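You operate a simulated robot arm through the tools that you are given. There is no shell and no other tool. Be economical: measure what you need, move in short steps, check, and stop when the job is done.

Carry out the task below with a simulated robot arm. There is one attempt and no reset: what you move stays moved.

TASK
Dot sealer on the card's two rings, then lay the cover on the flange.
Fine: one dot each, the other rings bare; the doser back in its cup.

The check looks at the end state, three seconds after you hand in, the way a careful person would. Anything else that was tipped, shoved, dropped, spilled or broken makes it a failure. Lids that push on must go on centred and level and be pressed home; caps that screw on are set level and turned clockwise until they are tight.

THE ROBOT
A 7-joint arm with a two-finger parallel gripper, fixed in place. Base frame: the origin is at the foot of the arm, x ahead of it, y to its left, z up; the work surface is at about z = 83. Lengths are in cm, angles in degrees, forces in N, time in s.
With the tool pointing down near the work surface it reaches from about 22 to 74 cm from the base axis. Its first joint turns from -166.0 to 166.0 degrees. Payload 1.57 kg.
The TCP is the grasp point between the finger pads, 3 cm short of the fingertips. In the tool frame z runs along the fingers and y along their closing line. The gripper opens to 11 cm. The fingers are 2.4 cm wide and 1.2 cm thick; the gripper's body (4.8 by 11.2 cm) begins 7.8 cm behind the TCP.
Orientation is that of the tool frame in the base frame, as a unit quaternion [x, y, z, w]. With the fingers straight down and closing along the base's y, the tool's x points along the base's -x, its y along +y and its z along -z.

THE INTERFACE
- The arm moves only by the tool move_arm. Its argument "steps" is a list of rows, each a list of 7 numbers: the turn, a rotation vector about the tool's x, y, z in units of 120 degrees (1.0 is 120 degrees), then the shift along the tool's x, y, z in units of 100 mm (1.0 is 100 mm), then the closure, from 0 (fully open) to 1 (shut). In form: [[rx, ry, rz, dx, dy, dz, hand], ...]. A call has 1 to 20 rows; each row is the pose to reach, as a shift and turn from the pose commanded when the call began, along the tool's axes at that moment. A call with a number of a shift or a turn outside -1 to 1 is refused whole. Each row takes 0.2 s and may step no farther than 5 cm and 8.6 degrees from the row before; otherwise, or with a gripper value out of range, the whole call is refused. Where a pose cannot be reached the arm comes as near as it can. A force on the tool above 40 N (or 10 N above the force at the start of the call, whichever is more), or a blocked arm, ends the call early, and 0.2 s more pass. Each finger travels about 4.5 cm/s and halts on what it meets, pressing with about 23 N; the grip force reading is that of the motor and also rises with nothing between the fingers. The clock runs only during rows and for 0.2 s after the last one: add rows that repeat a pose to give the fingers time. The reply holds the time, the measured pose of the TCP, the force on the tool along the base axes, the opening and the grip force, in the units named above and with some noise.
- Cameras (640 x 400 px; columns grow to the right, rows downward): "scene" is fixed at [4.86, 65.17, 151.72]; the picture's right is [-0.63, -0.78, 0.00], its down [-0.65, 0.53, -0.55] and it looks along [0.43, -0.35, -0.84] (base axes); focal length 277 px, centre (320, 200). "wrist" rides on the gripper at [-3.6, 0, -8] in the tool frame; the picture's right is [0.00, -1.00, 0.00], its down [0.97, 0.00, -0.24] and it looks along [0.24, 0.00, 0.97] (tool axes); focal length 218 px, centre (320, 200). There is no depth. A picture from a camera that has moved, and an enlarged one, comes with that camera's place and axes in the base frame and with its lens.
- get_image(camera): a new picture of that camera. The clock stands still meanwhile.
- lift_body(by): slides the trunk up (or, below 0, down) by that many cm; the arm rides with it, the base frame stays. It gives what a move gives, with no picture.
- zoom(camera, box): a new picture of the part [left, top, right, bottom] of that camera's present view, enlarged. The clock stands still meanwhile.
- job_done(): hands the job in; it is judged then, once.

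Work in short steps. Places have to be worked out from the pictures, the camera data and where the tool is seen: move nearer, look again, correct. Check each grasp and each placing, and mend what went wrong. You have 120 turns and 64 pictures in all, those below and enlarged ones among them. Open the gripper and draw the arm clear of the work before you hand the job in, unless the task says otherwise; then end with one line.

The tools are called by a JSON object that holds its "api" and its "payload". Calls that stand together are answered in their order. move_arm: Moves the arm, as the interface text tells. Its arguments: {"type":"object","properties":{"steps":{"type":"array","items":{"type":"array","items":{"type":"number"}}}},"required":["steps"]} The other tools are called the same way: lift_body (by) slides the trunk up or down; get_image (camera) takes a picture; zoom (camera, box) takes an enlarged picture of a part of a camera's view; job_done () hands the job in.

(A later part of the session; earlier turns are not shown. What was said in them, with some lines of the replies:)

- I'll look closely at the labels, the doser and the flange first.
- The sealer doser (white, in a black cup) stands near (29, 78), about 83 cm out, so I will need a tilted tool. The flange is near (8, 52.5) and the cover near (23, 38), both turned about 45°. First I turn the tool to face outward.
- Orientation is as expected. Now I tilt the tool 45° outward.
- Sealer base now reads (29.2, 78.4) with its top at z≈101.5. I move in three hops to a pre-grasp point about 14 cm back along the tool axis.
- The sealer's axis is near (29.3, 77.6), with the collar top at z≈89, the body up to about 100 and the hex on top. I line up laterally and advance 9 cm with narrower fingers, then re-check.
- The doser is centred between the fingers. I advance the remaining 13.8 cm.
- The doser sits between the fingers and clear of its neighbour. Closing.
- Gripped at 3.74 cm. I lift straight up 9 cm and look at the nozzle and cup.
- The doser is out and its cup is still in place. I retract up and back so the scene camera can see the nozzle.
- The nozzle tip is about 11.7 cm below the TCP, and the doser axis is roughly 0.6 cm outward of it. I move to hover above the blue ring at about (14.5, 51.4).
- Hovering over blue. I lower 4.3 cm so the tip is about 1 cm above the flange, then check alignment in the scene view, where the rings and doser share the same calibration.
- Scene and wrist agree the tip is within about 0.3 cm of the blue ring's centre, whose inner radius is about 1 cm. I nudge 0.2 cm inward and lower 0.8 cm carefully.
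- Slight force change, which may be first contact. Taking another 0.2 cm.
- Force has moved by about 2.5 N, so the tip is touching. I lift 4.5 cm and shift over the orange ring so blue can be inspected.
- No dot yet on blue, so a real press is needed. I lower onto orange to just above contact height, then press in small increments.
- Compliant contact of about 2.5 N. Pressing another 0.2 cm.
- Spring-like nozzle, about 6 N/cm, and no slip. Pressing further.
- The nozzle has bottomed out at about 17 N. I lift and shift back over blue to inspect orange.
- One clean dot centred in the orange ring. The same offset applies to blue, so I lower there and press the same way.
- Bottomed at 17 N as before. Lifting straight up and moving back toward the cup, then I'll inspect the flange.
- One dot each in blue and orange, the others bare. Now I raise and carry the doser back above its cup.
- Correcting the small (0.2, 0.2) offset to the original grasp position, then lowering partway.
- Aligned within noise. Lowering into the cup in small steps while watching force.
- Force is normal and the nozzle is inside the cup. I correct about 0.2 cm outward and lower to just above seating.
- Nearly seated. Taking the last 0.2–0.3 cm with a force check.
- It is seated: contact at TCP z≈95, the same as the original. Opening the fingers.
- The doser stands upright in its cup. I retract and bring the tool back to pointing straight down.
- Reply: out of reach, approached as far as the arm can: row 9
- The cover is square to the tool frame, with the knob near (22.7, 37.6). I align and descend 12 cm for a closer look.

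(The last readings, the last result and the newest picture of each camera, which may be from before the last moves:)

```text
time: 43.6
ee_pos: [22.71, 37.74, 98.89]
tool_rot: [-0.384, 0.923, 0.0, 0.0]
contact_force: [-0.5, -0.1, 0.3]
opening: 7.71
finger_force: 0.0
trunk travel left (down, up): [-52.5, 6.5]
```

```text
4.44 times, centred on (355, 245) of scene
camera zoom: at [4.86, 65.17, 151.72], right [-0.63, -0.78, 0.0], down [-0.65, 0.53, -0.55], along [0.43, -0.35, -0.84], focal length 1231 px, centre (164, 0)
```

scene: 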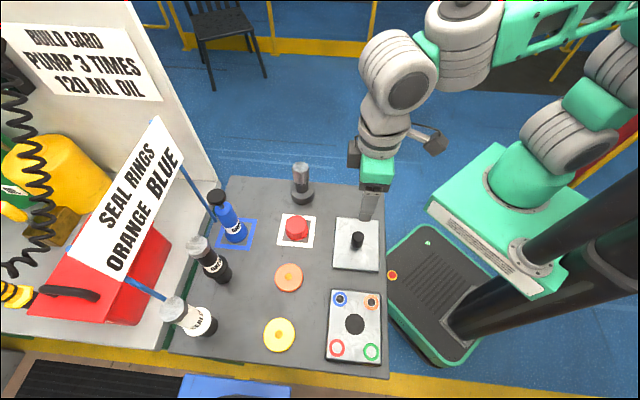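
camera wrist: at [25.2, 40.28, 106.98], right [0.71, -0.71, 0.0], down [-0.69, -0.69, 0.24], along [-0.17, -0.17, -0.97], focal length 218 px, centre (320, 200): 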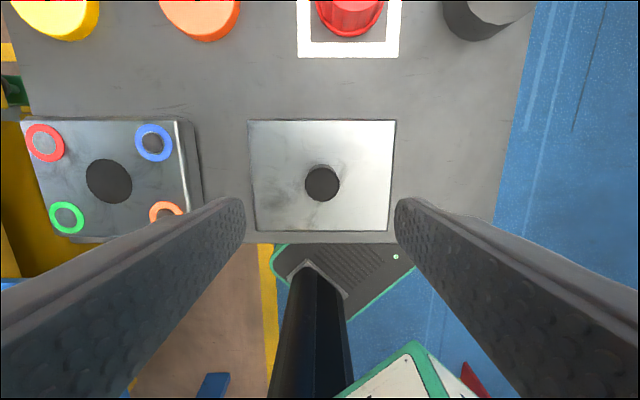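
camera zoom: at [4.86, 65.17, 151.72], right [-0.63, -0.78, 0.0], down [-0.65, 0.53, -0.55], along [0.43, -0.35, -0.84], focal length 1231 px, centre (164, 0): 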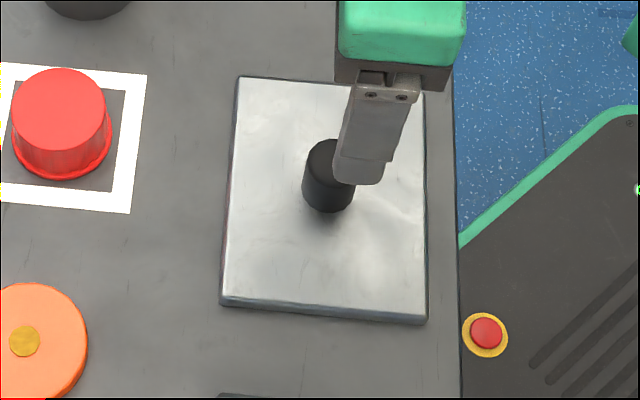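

Knob is about 3 cm across and centred under the tool. I descend to TCP z≈89 and check.

{"api": "move_arm", "payload": {"steps": [[0, 0, 0, 0, -0.01, 0.35, 0.45], [0, 0, 0, 0, -0.02, 0.7, 0.45], [0, 0, 0, 0, -0.02, 0.98, 0.45]]}}

{"api": "get_image", "payload": {"camera": "wrist"}}

{"api": "zoom", "payload": {"camera": "scene", "box": [310, 200, 400, 290]}}

```text
time: 44.4
ee_pos: [22.88, 37.68, 89.13]
tool_rot: [-0.383, 0.924, 0.0, 0.0]
contact_force: [0.2, -0.5, -0.7]
opening: 6.02
finger_force: 0.1
trunk travel left (down, up): [-52.5, 6.5]
```

```text
30 pictures are left
camera wrist: at [25.34, 40.17, 97.22], right [0.71, -0.71, 0.0], down [-0.69, -0.69, 0.24], along [-0.17, -0.17, -0.97], focal length 218 px, centre (320, 200)
```

wrist: 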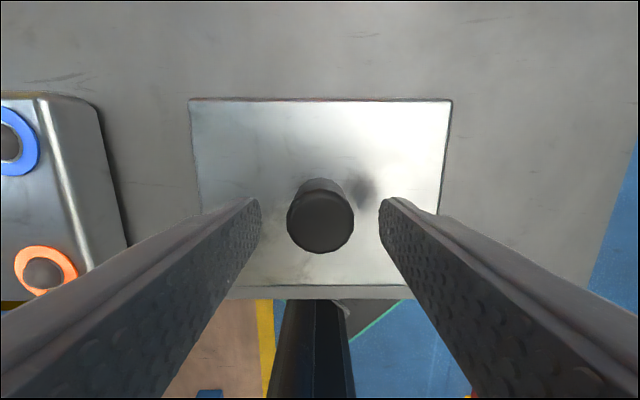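

```text
4.44 times, centred on (355, 245) of scene
camera zoom: at [4.86, 65.17, 151.72], right [-0.63, -0.78, 0.0], down [-0.65, 0.53, -0.55], along [0.43, -0.35, -0.84], focal length 1231 px, centre (164, 0)
```

zoom: 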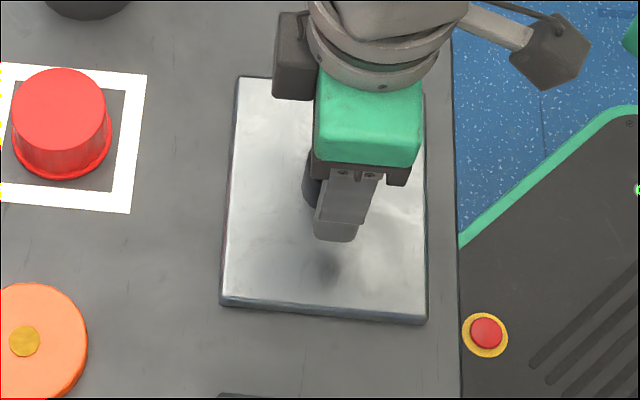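

Knob is centred with its top at z≈87. I lower 1.2 cm more, then close.

{"api": "move_arm", "payload": {"steps": [[0, 0, 0, 0, 0, 0.06, 0.45], [0, 0, 0, 0, 0, 0.12, 0.45], [0, 0, 0, 0, 0, 0.12, 0.45]]}}

{"api": "move_arm", "payload": {"steps": [[0, 0, 0, 0, 0, 0, 0.6], [0, 0, 0, 0, 0, 0, 0.7], [0, 0, 0, 0, 0, 0, 0.8], [0, 0, 0, 0, 0, 0, 0.85], [0, 0, 0, 0, 0, 0, 0.85]]}}

```text
time: 45.2
ee_pos: [22.82, 37.56, 87.92]
tool_rot: [-0.382, 0.924, 0.0, 0.0]
contact_force: [0.6, 0.0, -0.8]
opening: 6.06
finger_force: 0.1
trunk travel left (down, up): [-52.5, 6.5]
```

```text
time: 46.4
ee_pos: [22.78, 37.75, 87.93]
tool_rot: [-0.383, 0.924, 0.001, 0.0]
contact_force: [-0.4, 0.2, -0.3]
opening: 3.1
finger_force: 23.0
trunk travel left (down, up): [-52.5, 6.5]
```

Gripped at 3.1 cm. Lifting slowly 8 cm.

{"api": "move_arm", "payload": {"steps": [[0, 0, 0, 0, 0, -0.05, 0.9], [0, 0, 0, 0, 0, -0.15, 0.9], [0, 0, 0, 0, 0, -0.35, 0.9], [0, 0, 0, 0, 0, -0.55, 0.9], [0, 0, 0, 0, 0, -0.8, 0.9]]}}

{"api": "get_image", "payload": {"camera": "wrist"}}

{"api": "zoom", "payload": {"camera": "scene", "box": [270, 180, 430, 380]}}

```text
time: 47.6
ee_pos: [22.83, 37.74, 95.79]
tool_rot: [-0.384, 0.923, 0.0, 0.0]
contact_force: [0.1, 0.4, -0.5]
opening: 1.08
finger_force: 0.0
trunk travel left (down, up): [-52.5, 6.5]
```

```text
28 pictures are left
camera wrist: at [25.37, 40.13, 104.0], right [0.71, -0.71, 0.0], down [-0.69, -0.69, 0.24], along [-0.17, -0.17, -0.97], focal length 218 px, centre (320, 200)
```

wrist: 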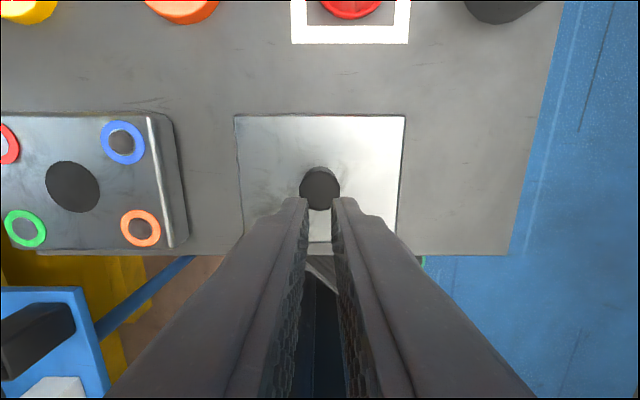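

```text
2.00 times, centred on (350, 280) of scene
camera zoom: at [4.86, 65.17, 151.72], right [-0.63, -0.78, 0.0], down [-0.65, 0.53, -0.55], along [0.43, -0.35, -0.84], focal length 554 px, centre (260, 40)
```

zoom: 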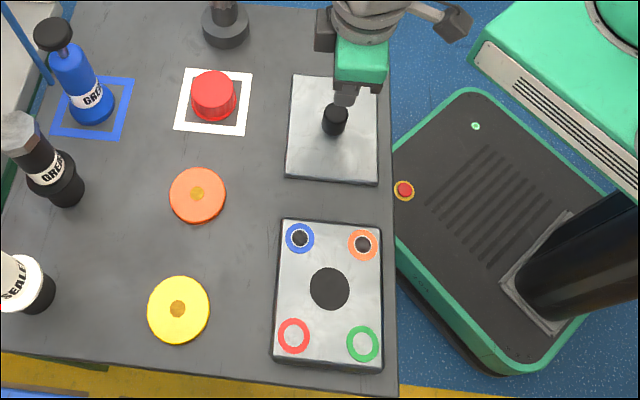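

The knob slipped out: the grip was too shallow, and the cover hasn't moved. I reopen and descend again, going deeper until just above the cover's surface.

{"api": "move_arm", "payload": {"steps": [[0, 0, 0, 0, 0, 0, 0.7], [0, 0, 0, 0, 0, 0, 0.5], [0, 0, 0, 0, 0, 0, 0.45], [0, 0, 0, 0, 0, 0, 0.45], [0, 0, 0, 0, 0, 0.35, 0.45], [0, 0, 0, 0, 0, 0.65, 0.45], [0, 0, 0, 0, 0, 0.8, 0.45], [0, 0, 0, 0, 0, 0.82, 0.45], [0, 0, 0, 0, 0, 0.82, 0.45]]}}

{"api": "move_arm", "payload": {"steps": [[0, 0, 0, 0, 0, 0.02, 0.45], [0, 0, 0, 0, 0, 0.04, 0.45], [0, 0, 0, 0, 0, 0.04, 0.45]]}}

{"api": "zoom", "payload": {"camera": "scene", "box": [325, 220, 395, 270]}}

```text
time: 49.6
ee_pos: [22.8, 37.73, 87.63]
tool_rot: [-0.383, 0.924, 0.0, 0.0]
contact_force: [-0.1, -1.6, 0.2]
opening: 6.04
finger_force: 0.0
trunk travel left (down, up): [-52.5, 6.5]
```

```text
time: 50.4
ee_pos: [22.84, 37.62, 87.15]
tool_rot: [-0.382, 0.924, 0.0, 0.0]
contact_force: [-0.6, 0.2, 0.2]
opening: 6.06
finger_force: 0.0
trunk travel left (down, up): [-52.5, 6.5]
```

```text
8.00 times, centred on (360, 245) of scene
camera zoom: at [4.86, 65.17, 151.72], right [-0.63, -0.78, 0.0], down [-0.65, 0.53, -0.55], along [0.43, -0.35, -0.84], focal length 2215 px, centre (0, -160)
```

zoom: 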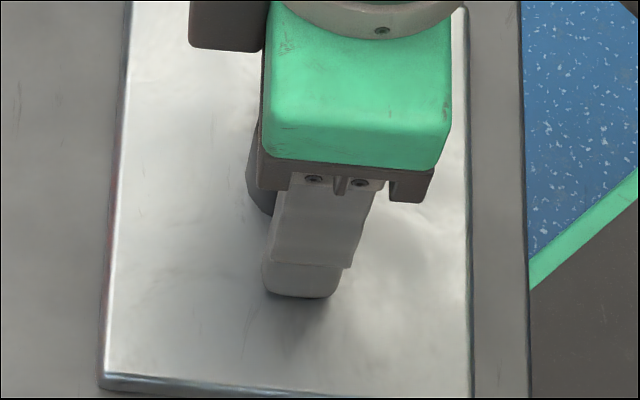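

{"api": "move_arm", "payload": {"steps": [[0, 0, 0, 0, 0, 0.02, 0.45], [0, 0, 0, 0, 0, 0.03, 0.45], [0, 0, 0, 0, 0, 0.03, 0.45]]}}

{"api": "move_arm", "payload": {"steps": [[0, 0, 0, 0, 0, 0.02, 0.45], [0, 0, 0, 0, 0, 0.03, 0.45], [0, 0, 0, 0, 0, 0.03, 0.45]]}}

```text
time: 51.2
ee_pos: [22.86, 37.61, 87.18]
tool_rot: [-0.383, 0.924, 0.002, 0.001]
contact_force: [-2.7, -2.6, 22.3]
opening: 6.05
finger_force: 0.1
trunk travel left (down, up): [-52.5, 6.5]
```

```text
time: 51.7
ee_pos: [22.93, 37.89, 87.15]
tool_rot: [-0.384, 0.923, 0.004, 0.003]
contact_force: [-0.9, -2.5, 17.1]
opening: 6.11
finger_force: 1.1
trunk travel left (down, up): [-52.5, 6.5]
stopped in row 2: the force on the tool passed its limit (the readings are from after the stop); the commanded pose is now the measured one
```

Fingertips touch the cover at TCP z≈87.15. I raise about 0.2 cm, close, and hold longer.

{"api": "move_arm", "payload": {"steps": [[0, 0, 0, 0, 0, -0.02, 0.45], [0, 0, 0, 0, 0, -0.02, 0.45]]}}

{"api": "zoom", "payload": {"camera": "wrist", "box": [160, 80, 480, 280]}}

```text
time: 52.3
ee_pos: [22.95, 37.67, 87.18]
tool_rot: [-0.384, 0.924, 0.001, 0.002]
contact_force: [0.7, 0.8, 6.1]
opening: 5.99
finger_force: 0.1
trunk travel left (down, up): [-52.5, 6.5]
```

```text
2.00 times, centred on (320, 180) of wrist
camera zoom: at [25.46, 40.26, 95.33], right [0.71, -0.71, 0.0], down [-0.69, -0.69, 0.24], along [-0.17, -0.17, -0.97], focal length 436 px, centre (320, 240)
```

zoom: 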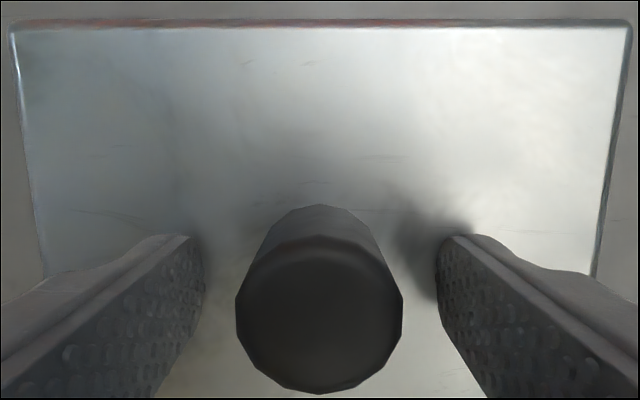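

Still about 6 N of contact. I raise another 0.15 cm and then close.

{"api": "move_arm", "payload": {"steps": [[0, 0, 0, 0, 0, -0.015, 0.45], [0, 0, 0, 0, 0, -0.015, 0.6], [0, 0, 0, 0, 0, -0.015, 0.75], [0, 0, 0, 0, 0, -0.015, 0.9], [0, 0, 0, 0, 0, -0.015, 1.0], [0, 0, 0, 0, 0, -0.015, 1.0], [0, 0, 0, 0, 0, -0.015, 1.0]]}}

{"api": "move_arm", "payload": {"steps": [[0, 0, 0, 0, 0, -0.01, 1.0], [0, 0, 0, 0, 0, -0.02, 1.0], [0, 0, 0, 0, 0, -0.03, 1.0], [0, 0, 0, 0, 0, -0.04, 1.0], [0, 0, 0, 0, 0, -0.05, 1.0], [0, 0, 0, 0, 0, -0.06, 1.0]]}}

```text
time: 53.9
ee_pos: [22.89, 37.88, 87.32]
tool_rot: [-0.382, 0.924, 0.002, 0.001]
contact_force: [-0.3, 0.3, 0.6]
opening: 3.12
finger_force: 22.7
trunk travel left (down, up): [-52.5, 6.5]
```

```text
time: 55.3
ee_pos: [22.92, 37.92, 87.98]
tool_rot: [-0.383, 0.924, 0.001, 0.002]
contact_force: [0.7, 0.3, -1.8]
opening: 3.1
finger_force: 22.8
trunk travel left (down, up): [-52.5, 6.5]
```

{"api": "move_arm", "payload": {"steps": [[0, 0, 0, 0, 0, -0.02, 1.0], [0, 0, 0, 0, 0, -0.04, 1.0], [0, 0, 0, 0, 0, -0.06, 1.0], [0, 0, 0, 0, 0, -0.08, 1.0], [0, 0, 0, 0, 0, -0.1, 1.0]]}}

{"api": "zoom", "payload": {"camera": "scene", "box": [320, 205, 400, 285]}}

```text
time: 56.5
ee_pos: [22.87, 37.85, 89.02]
tool_rot: [-0.382, 0.924, 0.002, 0.001]
contact_force: [0.3, 0.8, -2.2]
opening: 3.1
finger_force: 22.9
trunk travel left (down, up): [-52.5, 6.5]
```

```text
5.00 times, centred on (360, 245) of scene
camera zoom: at [4.86, 65.17, 151.72], right [-0.63, -0.78, 0.0], down [-0.65, 0.53, -0.55], along [0.43, -0.35, -0.84], focal length 1385 px, centre (120, -25)
```

zoom: 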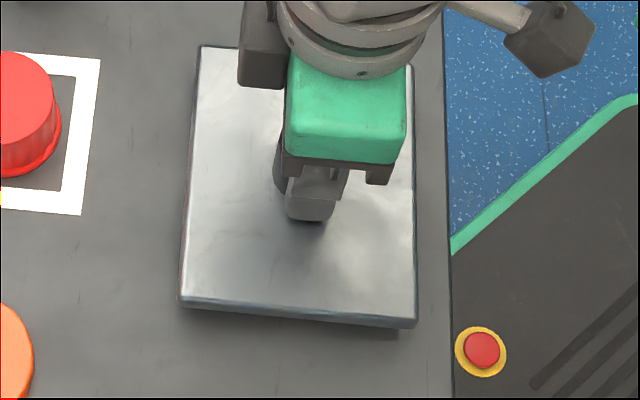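

The cover is now lifted and level, with a shadow beneath it. Raising 7 cm more, slowly.

{"api": "move_arm", "payload": {"steps": [[0, 0, 0, 0, 0, -0.06, 1.0], [0, 0, 0, 0, 0, -0.14, 1.0], [0, 0, 0, 0, 0, -0.24, 1.0], [0, 0, 0, 0, 0, -0.35, 1.0], [0, 0, 0, 0, 0, -0.46, 1.0], [0, 0, 0, 0, 0, -0.57, 1.0], [0, 0, 0, 0, 0, -0.65, 1.0], [0, 0, 0, 0, 0, -0.7, 1.0]]}}

{"api": "get_image", "payload": {"camera": "wrist"}}

{"api": "zoom", "payload": {"camera": "scene", "box": [290, 180, 410, 380]}}

```text
time: 58.3
ee_pos: [23.01, 37.67, 95.95]
tool_rot: [-0.383, 0.924, 0.002, 0.002]
contact_force: [-0.6, -0.3, -1.9]
opening: 3.14
finger_force: 23.1
trunk travel left (down, up): [-52.5, 6.5]
```

```text
23 pictures are left
camera wrist: at [25.4, 40.2, 104.08], right [0.71, -0.71, 0.0], down [-0.69, -0.69, 0.24], along [-0.17, -0.17, -0.97], focal length 218 px, centre (320, 200)
```

wrist: 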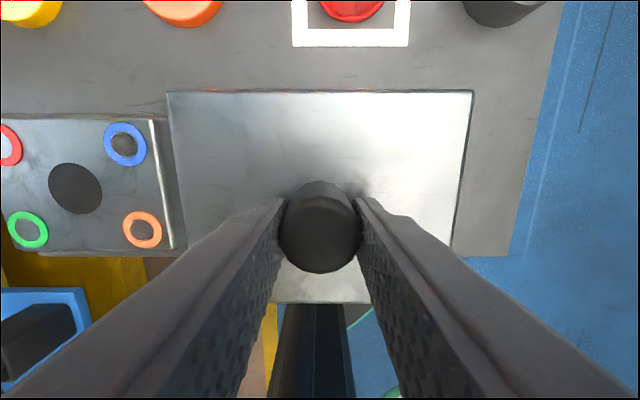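

```text
2.00 times, centred on (350, 280) of scene
camera zoom: at [4.86, 65.17, 151.72], right [-0.63, -0.78, 0.0], down [-0.65, 0.53, -0.55], along [0.43, -0.35, -0.84], focal length 554 px, centre (260, 40)
```

zoom: 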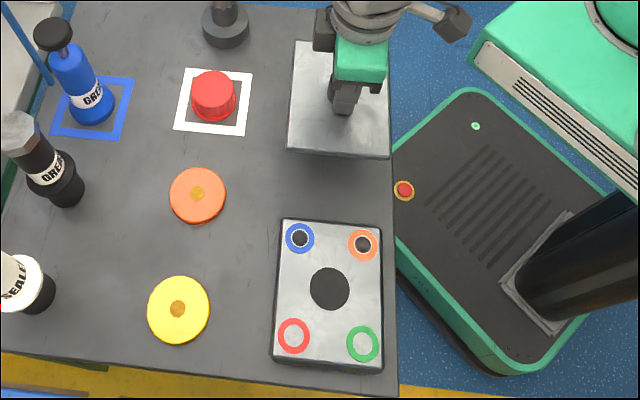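

The cover is level and held squarely. The flange centre is about 21.55 cm along tool +y and about 0.2 cm in +x relative to the cover centre. Moving across gently.

{"api": "move_arm", "payload": {"steps": [[0, 0, 0, 0, 0.12, 0, 1.0], [0, 0, 0, 0, 0.32, 0, 1.0], [0, 0, 0, 0.01, 0.55, 0, 1.0], [0, 0, 0, 0.02, 0.78, 0, 1.0], [0, 0, 0, 0.02, 1.0, 0, 1.0]]}}

{"api": "move_arm", "payload": {"steps": [[0, 0, 0, 0, 0.22, 0, 1.0], [0, 0, 0, 0, 0.45, 0, 1.0], [0, 0, 0, 0, 0.68, 0, 1.0], [0, 0, 0, 0, 0.88, 0, 1.0], [0, 0, 0, 0, 1.0, 0, 1.0], [0, 0, 0, 0, 1.0, 0, 1.0]]}}

{"api": "move_arm", "payload": {"steps": [[0, 0, 0, 0, 0.08, 0, 1.0], [0, 0, 0, 0, 0.155, 0, 1.0], [0, 0, 0, 0, 0.155, 0.1, 1.0], [0, 0, 0, 0, 0.155, 0.2, 1.0], [0, 0, 0, 0, 0.155, 0.2, 1.0]]}}

{"api": "zoom", "payload": {"camera": "scene", "box": [305, 260, 405, 380]}}

{"api": "get_image", "payload": {"camera": "wrist"}}

```text
time: 59.5
ee_pos: [15.54, 44.69, 95.98]
tool_rot: [-0.383, 0.924, 0.001, 0.001]
contact_force: [0.8, 0.2, -2.2]
opening: 3.1
finger_force: 22.6
trunk travel left (down, up): [-52.5, 6.5]
```

```text
time: 60.9
ee_pos: [8.51, 51.81, 96.11]
tool_rot: [-0.383, 0.924, 0.002, 0.001]
contact_force: [0.3, -1.1, -2.9]
opening: 3.1
finger_force: 23.1
trunk travel left (down, up): [-52.5, 6.5]
```

```text
time: 62.1
ee_pos: [7.53, 52.82, 94.05]
tool_rot: [-0.382, 0.924, 0.002, 0.001]
contact_force: [0.8, 0.0, -2.7]
opening: 3.11
finger_force: 22.6
trunk travel left (down, up): [-52.5, 6.5]
```

```text
3.33 times, centred on (355, 320) of scene
camera zoom: at [4.86, 65.17, 151.72], right [-0.63, -0.78, 0.0], down [-0.65, 0.53, -0.55], along [0.43, -0.35, -0.84], focal length 923 px, centre (203, -200)
```

zoom: 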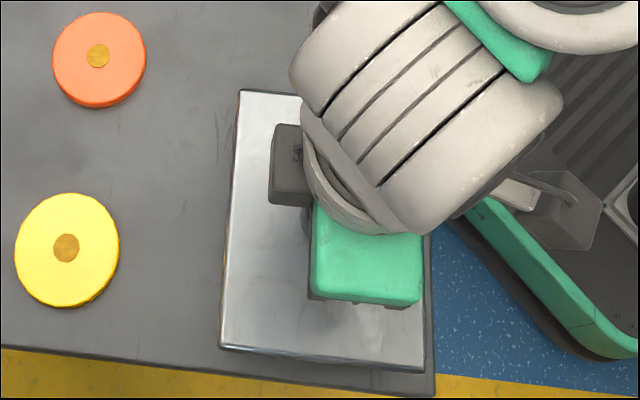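

```text
20 pictures are left
camera wrist: at [10.07, 55.36, 102.13], right [0.71, -0.71, 0.0], down [-0.69, -0.69, 0.24], along [-0.17, -0.17, -0.97], focal length 218 px, centre (320, 200)
```

wrist: 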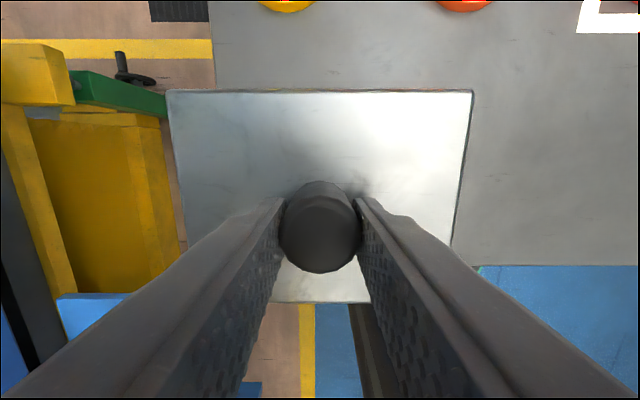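

The scene view and the earlier dot positions both show an overshoot of about 1 cm in tool y; the oblique wrist estimate was depth-sensitive. I move back 1.0 cm, lower to about 92, and compare edges again.

{"api": "move_arm", "payload": {"steps": [[0, 0, 0, 0, -0.05, 0, 1.0], [0, 0, 0, 0, -0.1, 0.0, 1.0], [0, 0, 0, 0, -0.1, 0.1, 1.0], [0, 0, 0, 0, -0.1, 0.2, 1.0], [0, 0, 0, 0, -0.1, 0.2, 1.0]]}}

{"api": "zoom", "payload": {"camera": "scene", "box": [315, 275, 395, 375]}}

{"api": "get_image", "payload": {"camera": "wrist"}}

```text
time: 63.3
ee_pos: [8.21, 52.23, 92.05]
tool_rot: [-0.383, 0.924, 0.002, 0.001]
contact_force: [0.1, -0.5, -1.9]
opening: 3.11
finger_force: 22.9
trunk travel left (down, up): [-52.5, 6.5]
```

```text
4.00 times, centred on (355, 325) of scene
camera zoom: at [4.86, 65.17, 151.72], right [-0.63, -0.78, 0.0], down [-0.65, 0.53, -0.55], along [0.43, -0.35, -0.84], focal length 1108 px, centre (180, -300)
```

zoom: 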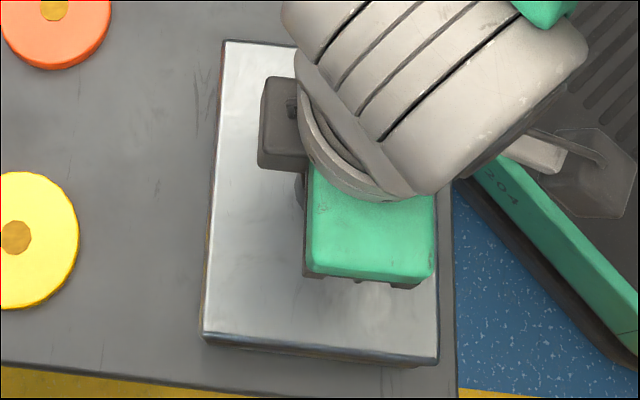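

```text
18 pictures are left
camera wrist: at [10.75, 54.62, 100.13], right [0.71, -0.71, 0.0], down [-0.69, -0.69, 0.24], along [-0.17, -0.17, -0.97], focal length 218 px, centre (320, 200)
```

wrist: 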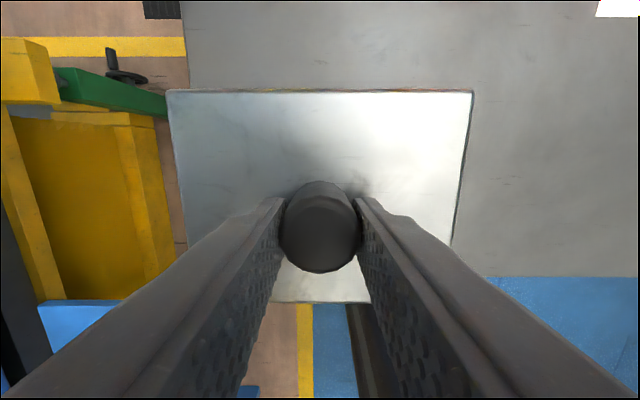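

Edges agree within about 0.2 cm. I apply a small correction (+0.15 x, −0.1 y) and lower in small steps with force checks.

{"api": "move_arm", "payload": {"steps": [[0, 0, 0, 0.015, -0.01, 0.04, 1.0], [0, 0, 0, 0.015, -0.01, 0.08, 1.0], [0, 0, 0, 0.015, -0.01, 0.12, 1.0], [0, 0, 0, 0.015, -0.01, 0.12, 1.0]]}}

{"api": "zoom", "payload": {"camera": "scene", "box": [315, 325, 395, 375]}}

```text
time: 64.3
ee_pos: [8.14, 52.05, 90.79]
tool_rot: [-0.383, 0.924, 0.001, 0.001]
contact_force: [0.1, -1.1, -1.7]
opening: 3.14
finger_force: 23.2
trunk travel left (down, up): [-52.5, 6.5]
```

```text
8.00 times, centred on (355, 350) of scene
camera zoom: at [4.86, 65.17, 151.72], right [-0.63, -0.78, 0.0], down [-0.65, 0.53, -0.55], along [0.43, -0.35, -0.84], focal length 2215 px, centre (40, -1000)
```

zoom: 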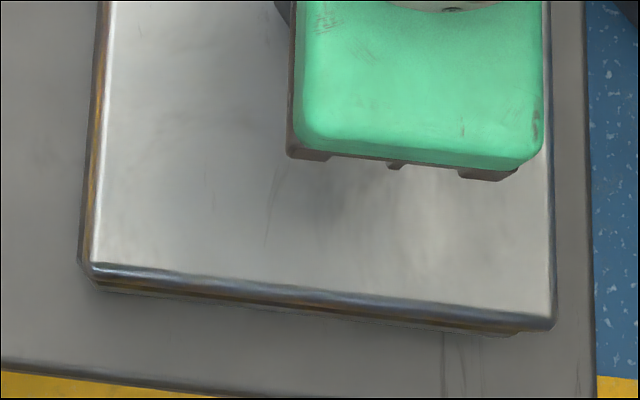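

Allowing for parallax, the cover sits centred over the slightly larger flange. Continuing down in 0.2–0.3 cm steps.

{"api": "move_arm", "payload": {"steps": [[0, 0, 0, 0, 0, 0.02, 1.0], [0, 0, 0, 0, 0, 0.04, 1.0], [0, 0, 0, 0, 0, 0.06, 1.0], [0, 0, 0, 0, 0, 0.06, 1.0]]}}

{"api": "move_arm", "payload": {"steps": [[0, 0, 0, 0, 0, 0.015, 1.0], [0, 0, 0, 0, 0, 0.03, 1.0], [0, 0, 0, 0, 0, 0.03, 1.0]]}}

```text
time: 65.3
ee_pos: [8.18, 52.02, 90.47]
tool_rot: [-0.382, 0.924, 0.004, 0.002]
contact_force: [1.5, -3.7, 15.6]
opening: 3.12
finger_force: 22.9
trunk travel left (down, up): [-52.5, 6.5]
```

```text
time: 66.1
ee_pos: [8.18, 52.19, 90.32]
tool_rot: [-0.383, 0.924, 0.007, 0.004]
contact_force: [1.2, -2.8, 13.7]
opening: 3.13
finger_force: 22.8
trunk travel left (down, up): [-52.5, 6.5]
stopped in row 3: the force on the tool passed its limit (the readings are from after the stop); the commanded pose is now the measured one
```

Contact at TCP z≈90.4: the cover is resting on the flange. I relieve the force slightly and check.

{"api": "move_arm", "payload": {"steps": [[0, 0, 0, 0, 0, -0.01, 1.0], [0, 0, 0, 0, 0, -0.01, 1.0]]}}

{"api": "zoom", "payload": {"camera": "scene", "box": [315, 275, 395, 375]}}

{"api": "zoom", "payload": {"camera": "scene", "box": [315, 325, 395, 375]}}

```text
time: 66.7
ee_pos: [8.09, 52.12, 90.23]
tool_rot: [-0.383, 0.924, 0.004, 0.004]
contact_force: [1.5, 0.8, 13.2]
opening: 3.12
finger_force: 23.4
trunk travel left (down, up): [-52.5, 6.5]
```

```text
4.00 times, centred on (355, 325) of scene
camera zoom: at [4.86, 65.17, 151.72], right [-0.63, -0.78, 0.0], down [-0.65, 0.53, -0.55], along [0.43, -0.35, -0.84], focal length 1108 px, centre (180, -300)
```

zoom: 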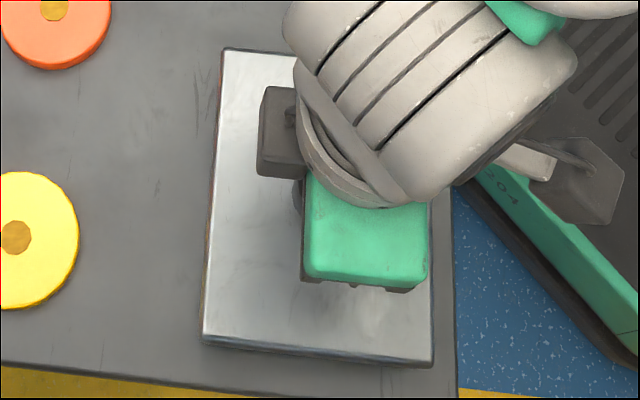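

```text
8.00 times, centred on (355, 350) of scene
camera zoom: at [4.86, 65.17, 151.72], right [-0.63, -0.78, 0.0], down [-0.65, 0.53, -0.55], along [0.43, -0.35, -0.84], focal length 2215 px, centre (40, -1000)
```

zoom: 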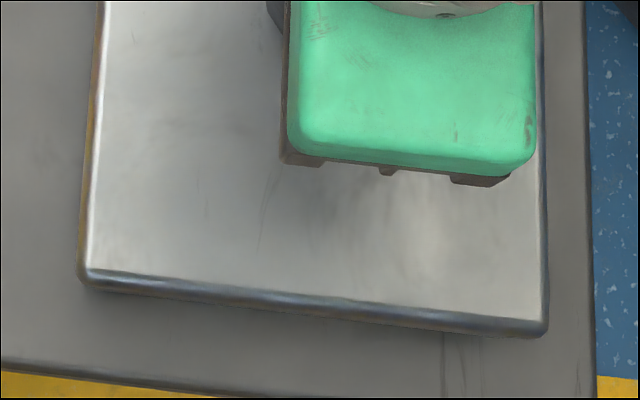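

The cover is aligned with the flange edges. I relieve the remaining 13 N and then open.

{"api": "move_arm", "payload": {"steps": [[0, 0, 0, 0, 0, -0.012, 1.0], [0, 0, 0, 0, 0, -0.012, 1.0], [0, 0, 0, 0, 0, -0.012, 1.0]]}}

```text
time: 67.5
ee_pos: [8.25, 52.17, 90.44]
tool_rot: [-0.383, 0.924, 0.004, 0.003]
contact_force: [0.4, 2.3, 3.0]
opening: 3.13
finger_force: 23.6
trunk travel left (down, up): [-52.5, 6.5]
```

{"api": "move_arm", "payload": {"steps": [[0, 0, 0, 0, 0, -0.003, 0.71], [0, 0, 0, 0, 0, -0.003, 0.66], [0, 0, 0, 0, 0, -0.003, 0.55], [0, 0, 0, 0, 0, -0.003, 0.45], [0, 0, 0, 0, 0, -0.003, 0.45], [0, 0, 0, 0, 0, -0.1, 0.45], [0, 0, 0, 0, 0, -0.4, 0.45], [0, 0, 0, 0, 0, -0.7, 0.45], [0, 0, 0, 0, 0, -1.0, 0.45]]}}

{"api": "get_image", "payload": {"camera": "wrist"}}

{"api": "zoom", "payload": {"camera": "scene", "box": [315, 275, 395, 375]}}

```text
time: 69.5
ee_pos: [8.15, 51.99, 100.49]
tool_rot: [-0.382, 0.924, 0.005, 0.003]
contact_force: [-0.1, -0.3, 0.8]
opening: 6.04
finger_force: 0.1
trunk travel left (down, up): [-52.5, 6.5]
```

```text
14 pictures are left
camera wrist: at [10.65, 54.4, 108.61], right [0.71, -0.71, -0.01], down [-0.69, -0.69, 0.23], along [-0.17, -0.16, -0.97], focal length 218 px, centre (320, 200)
```

wrist: 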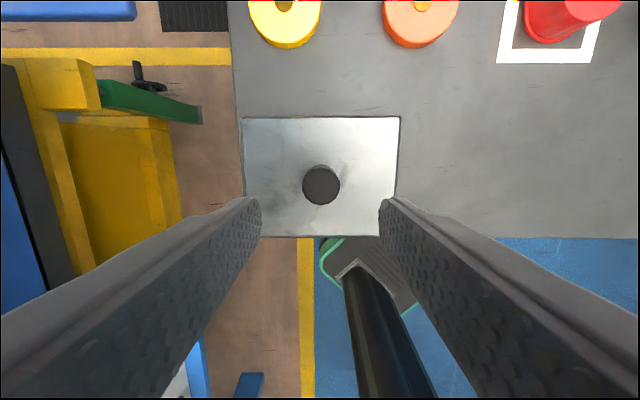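

```text
4.00 times, centred on (355, 325) of scene
camera zoom: at [4.86, 65.17, 151.72], right [-0.63, -0.78, 0.0], down [-0.65, 0.53, -0.55], along [0.43, -0.35, -0.84], focal length 1108 px, centre (180, -300)
```

zoom: 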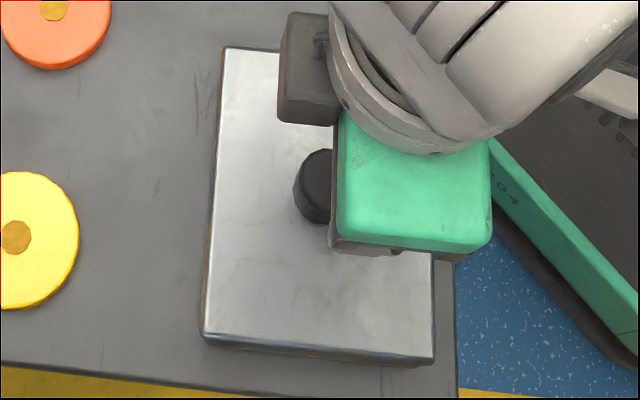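

The cover lies flat on the flange. I draw the arm up and away, then take a final look.

{"api": "move_arm", "payload": {"steps": [[0, 0, 0, 0, 0, -0.4, 0.3], [0, 0, 0, 0, 0, -0.8, 0.3], [0, 0, 0, 0, -0.3, -1.0, 0.3], [0, 0, 0, 0, -0.65, -1.0, 0.3], [0, 0, 0, 0, -1.0, -1.0, 0.3]]}}

{"api": "move_arm", "payload": {"steps": [[0, 0, 0, 0, -0.4, -0.2, 0.3], [0, 0, 0, 0, -0.7, -0.5, 0.3], [0, 0, 0, 0, -1.0, -0.8, 0.3]]}}

{"api": "zoom", "payload": {"camera": "scene", "box": [150, 170, 410, 390]}}

{"api": "zoom", "payload": {"camera": "scene", "box": [315, 275, 395, 375]}}

```text
time: 70.7
ee_pos: [15.11, 44.8, 110.23]
tool_rot: [-0.383, 0.924, 0.004, 0.003]
contact_force: [0.0, -0.7, 0.2]
opening: 7.68
finger_force: 0.2
trunk travel left (down, up): [-52.5, 6.5]
```

```text
time: 71.5
ee_pos: [22.41, 37.69, 118.35]
tool_rot: [-0.383, 0.924, 0.005, 0.004]
contact_force: [-0.8, 0.9, 0.6]
opening: 7.69
finger_force: 0.0
trunk travel left (down, up): [-52.5, 6.5]
```

```text
1.82 times, centred on (280, 280) of scene
camera zoom: at [4.86, 65.17, 151.72], right [-0.63, -0.78, 0.0], down [-0.65, 0.53, -0.55], along [0.43, -0.35, -0.84], focal length 504 px, centre (393, 54)
```

zoom: 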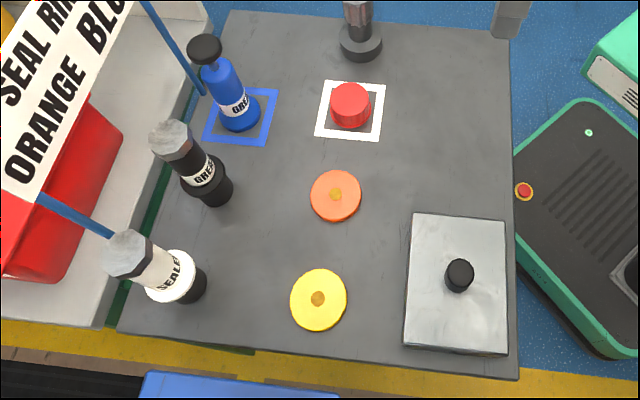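

```text
4.00 times, centred on (355, 325) of scene
camera zoom: at [4.86, 65.17, 151.72], right [-0.63, -0.78, 0.0], down [-0.65, 0.53, -0.55], along [0.43, -0.35, -0.84], focal length 1108 px, centre (180, -300)
```

zoom: 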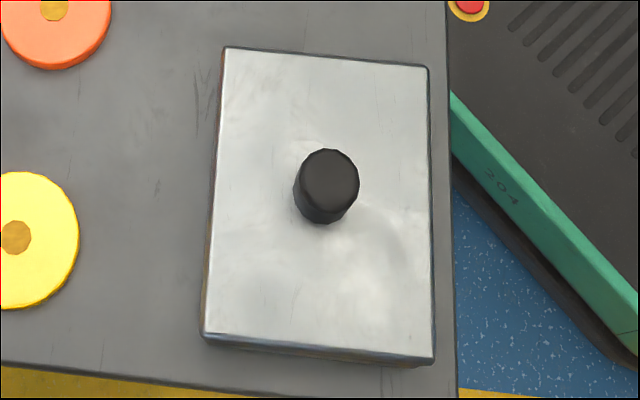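

The cover is square and flat on the flange, the sealer stands in its cup, and nothing else has moved. Handing in.

{"api": "job_done", "payload": {}}

```text
The job is handed in.
```

I put one dot of sealer on the orange ring and one on the blue ring, left the other rings bare, put the doser back in its cup, and laid the cover flat on the flange.
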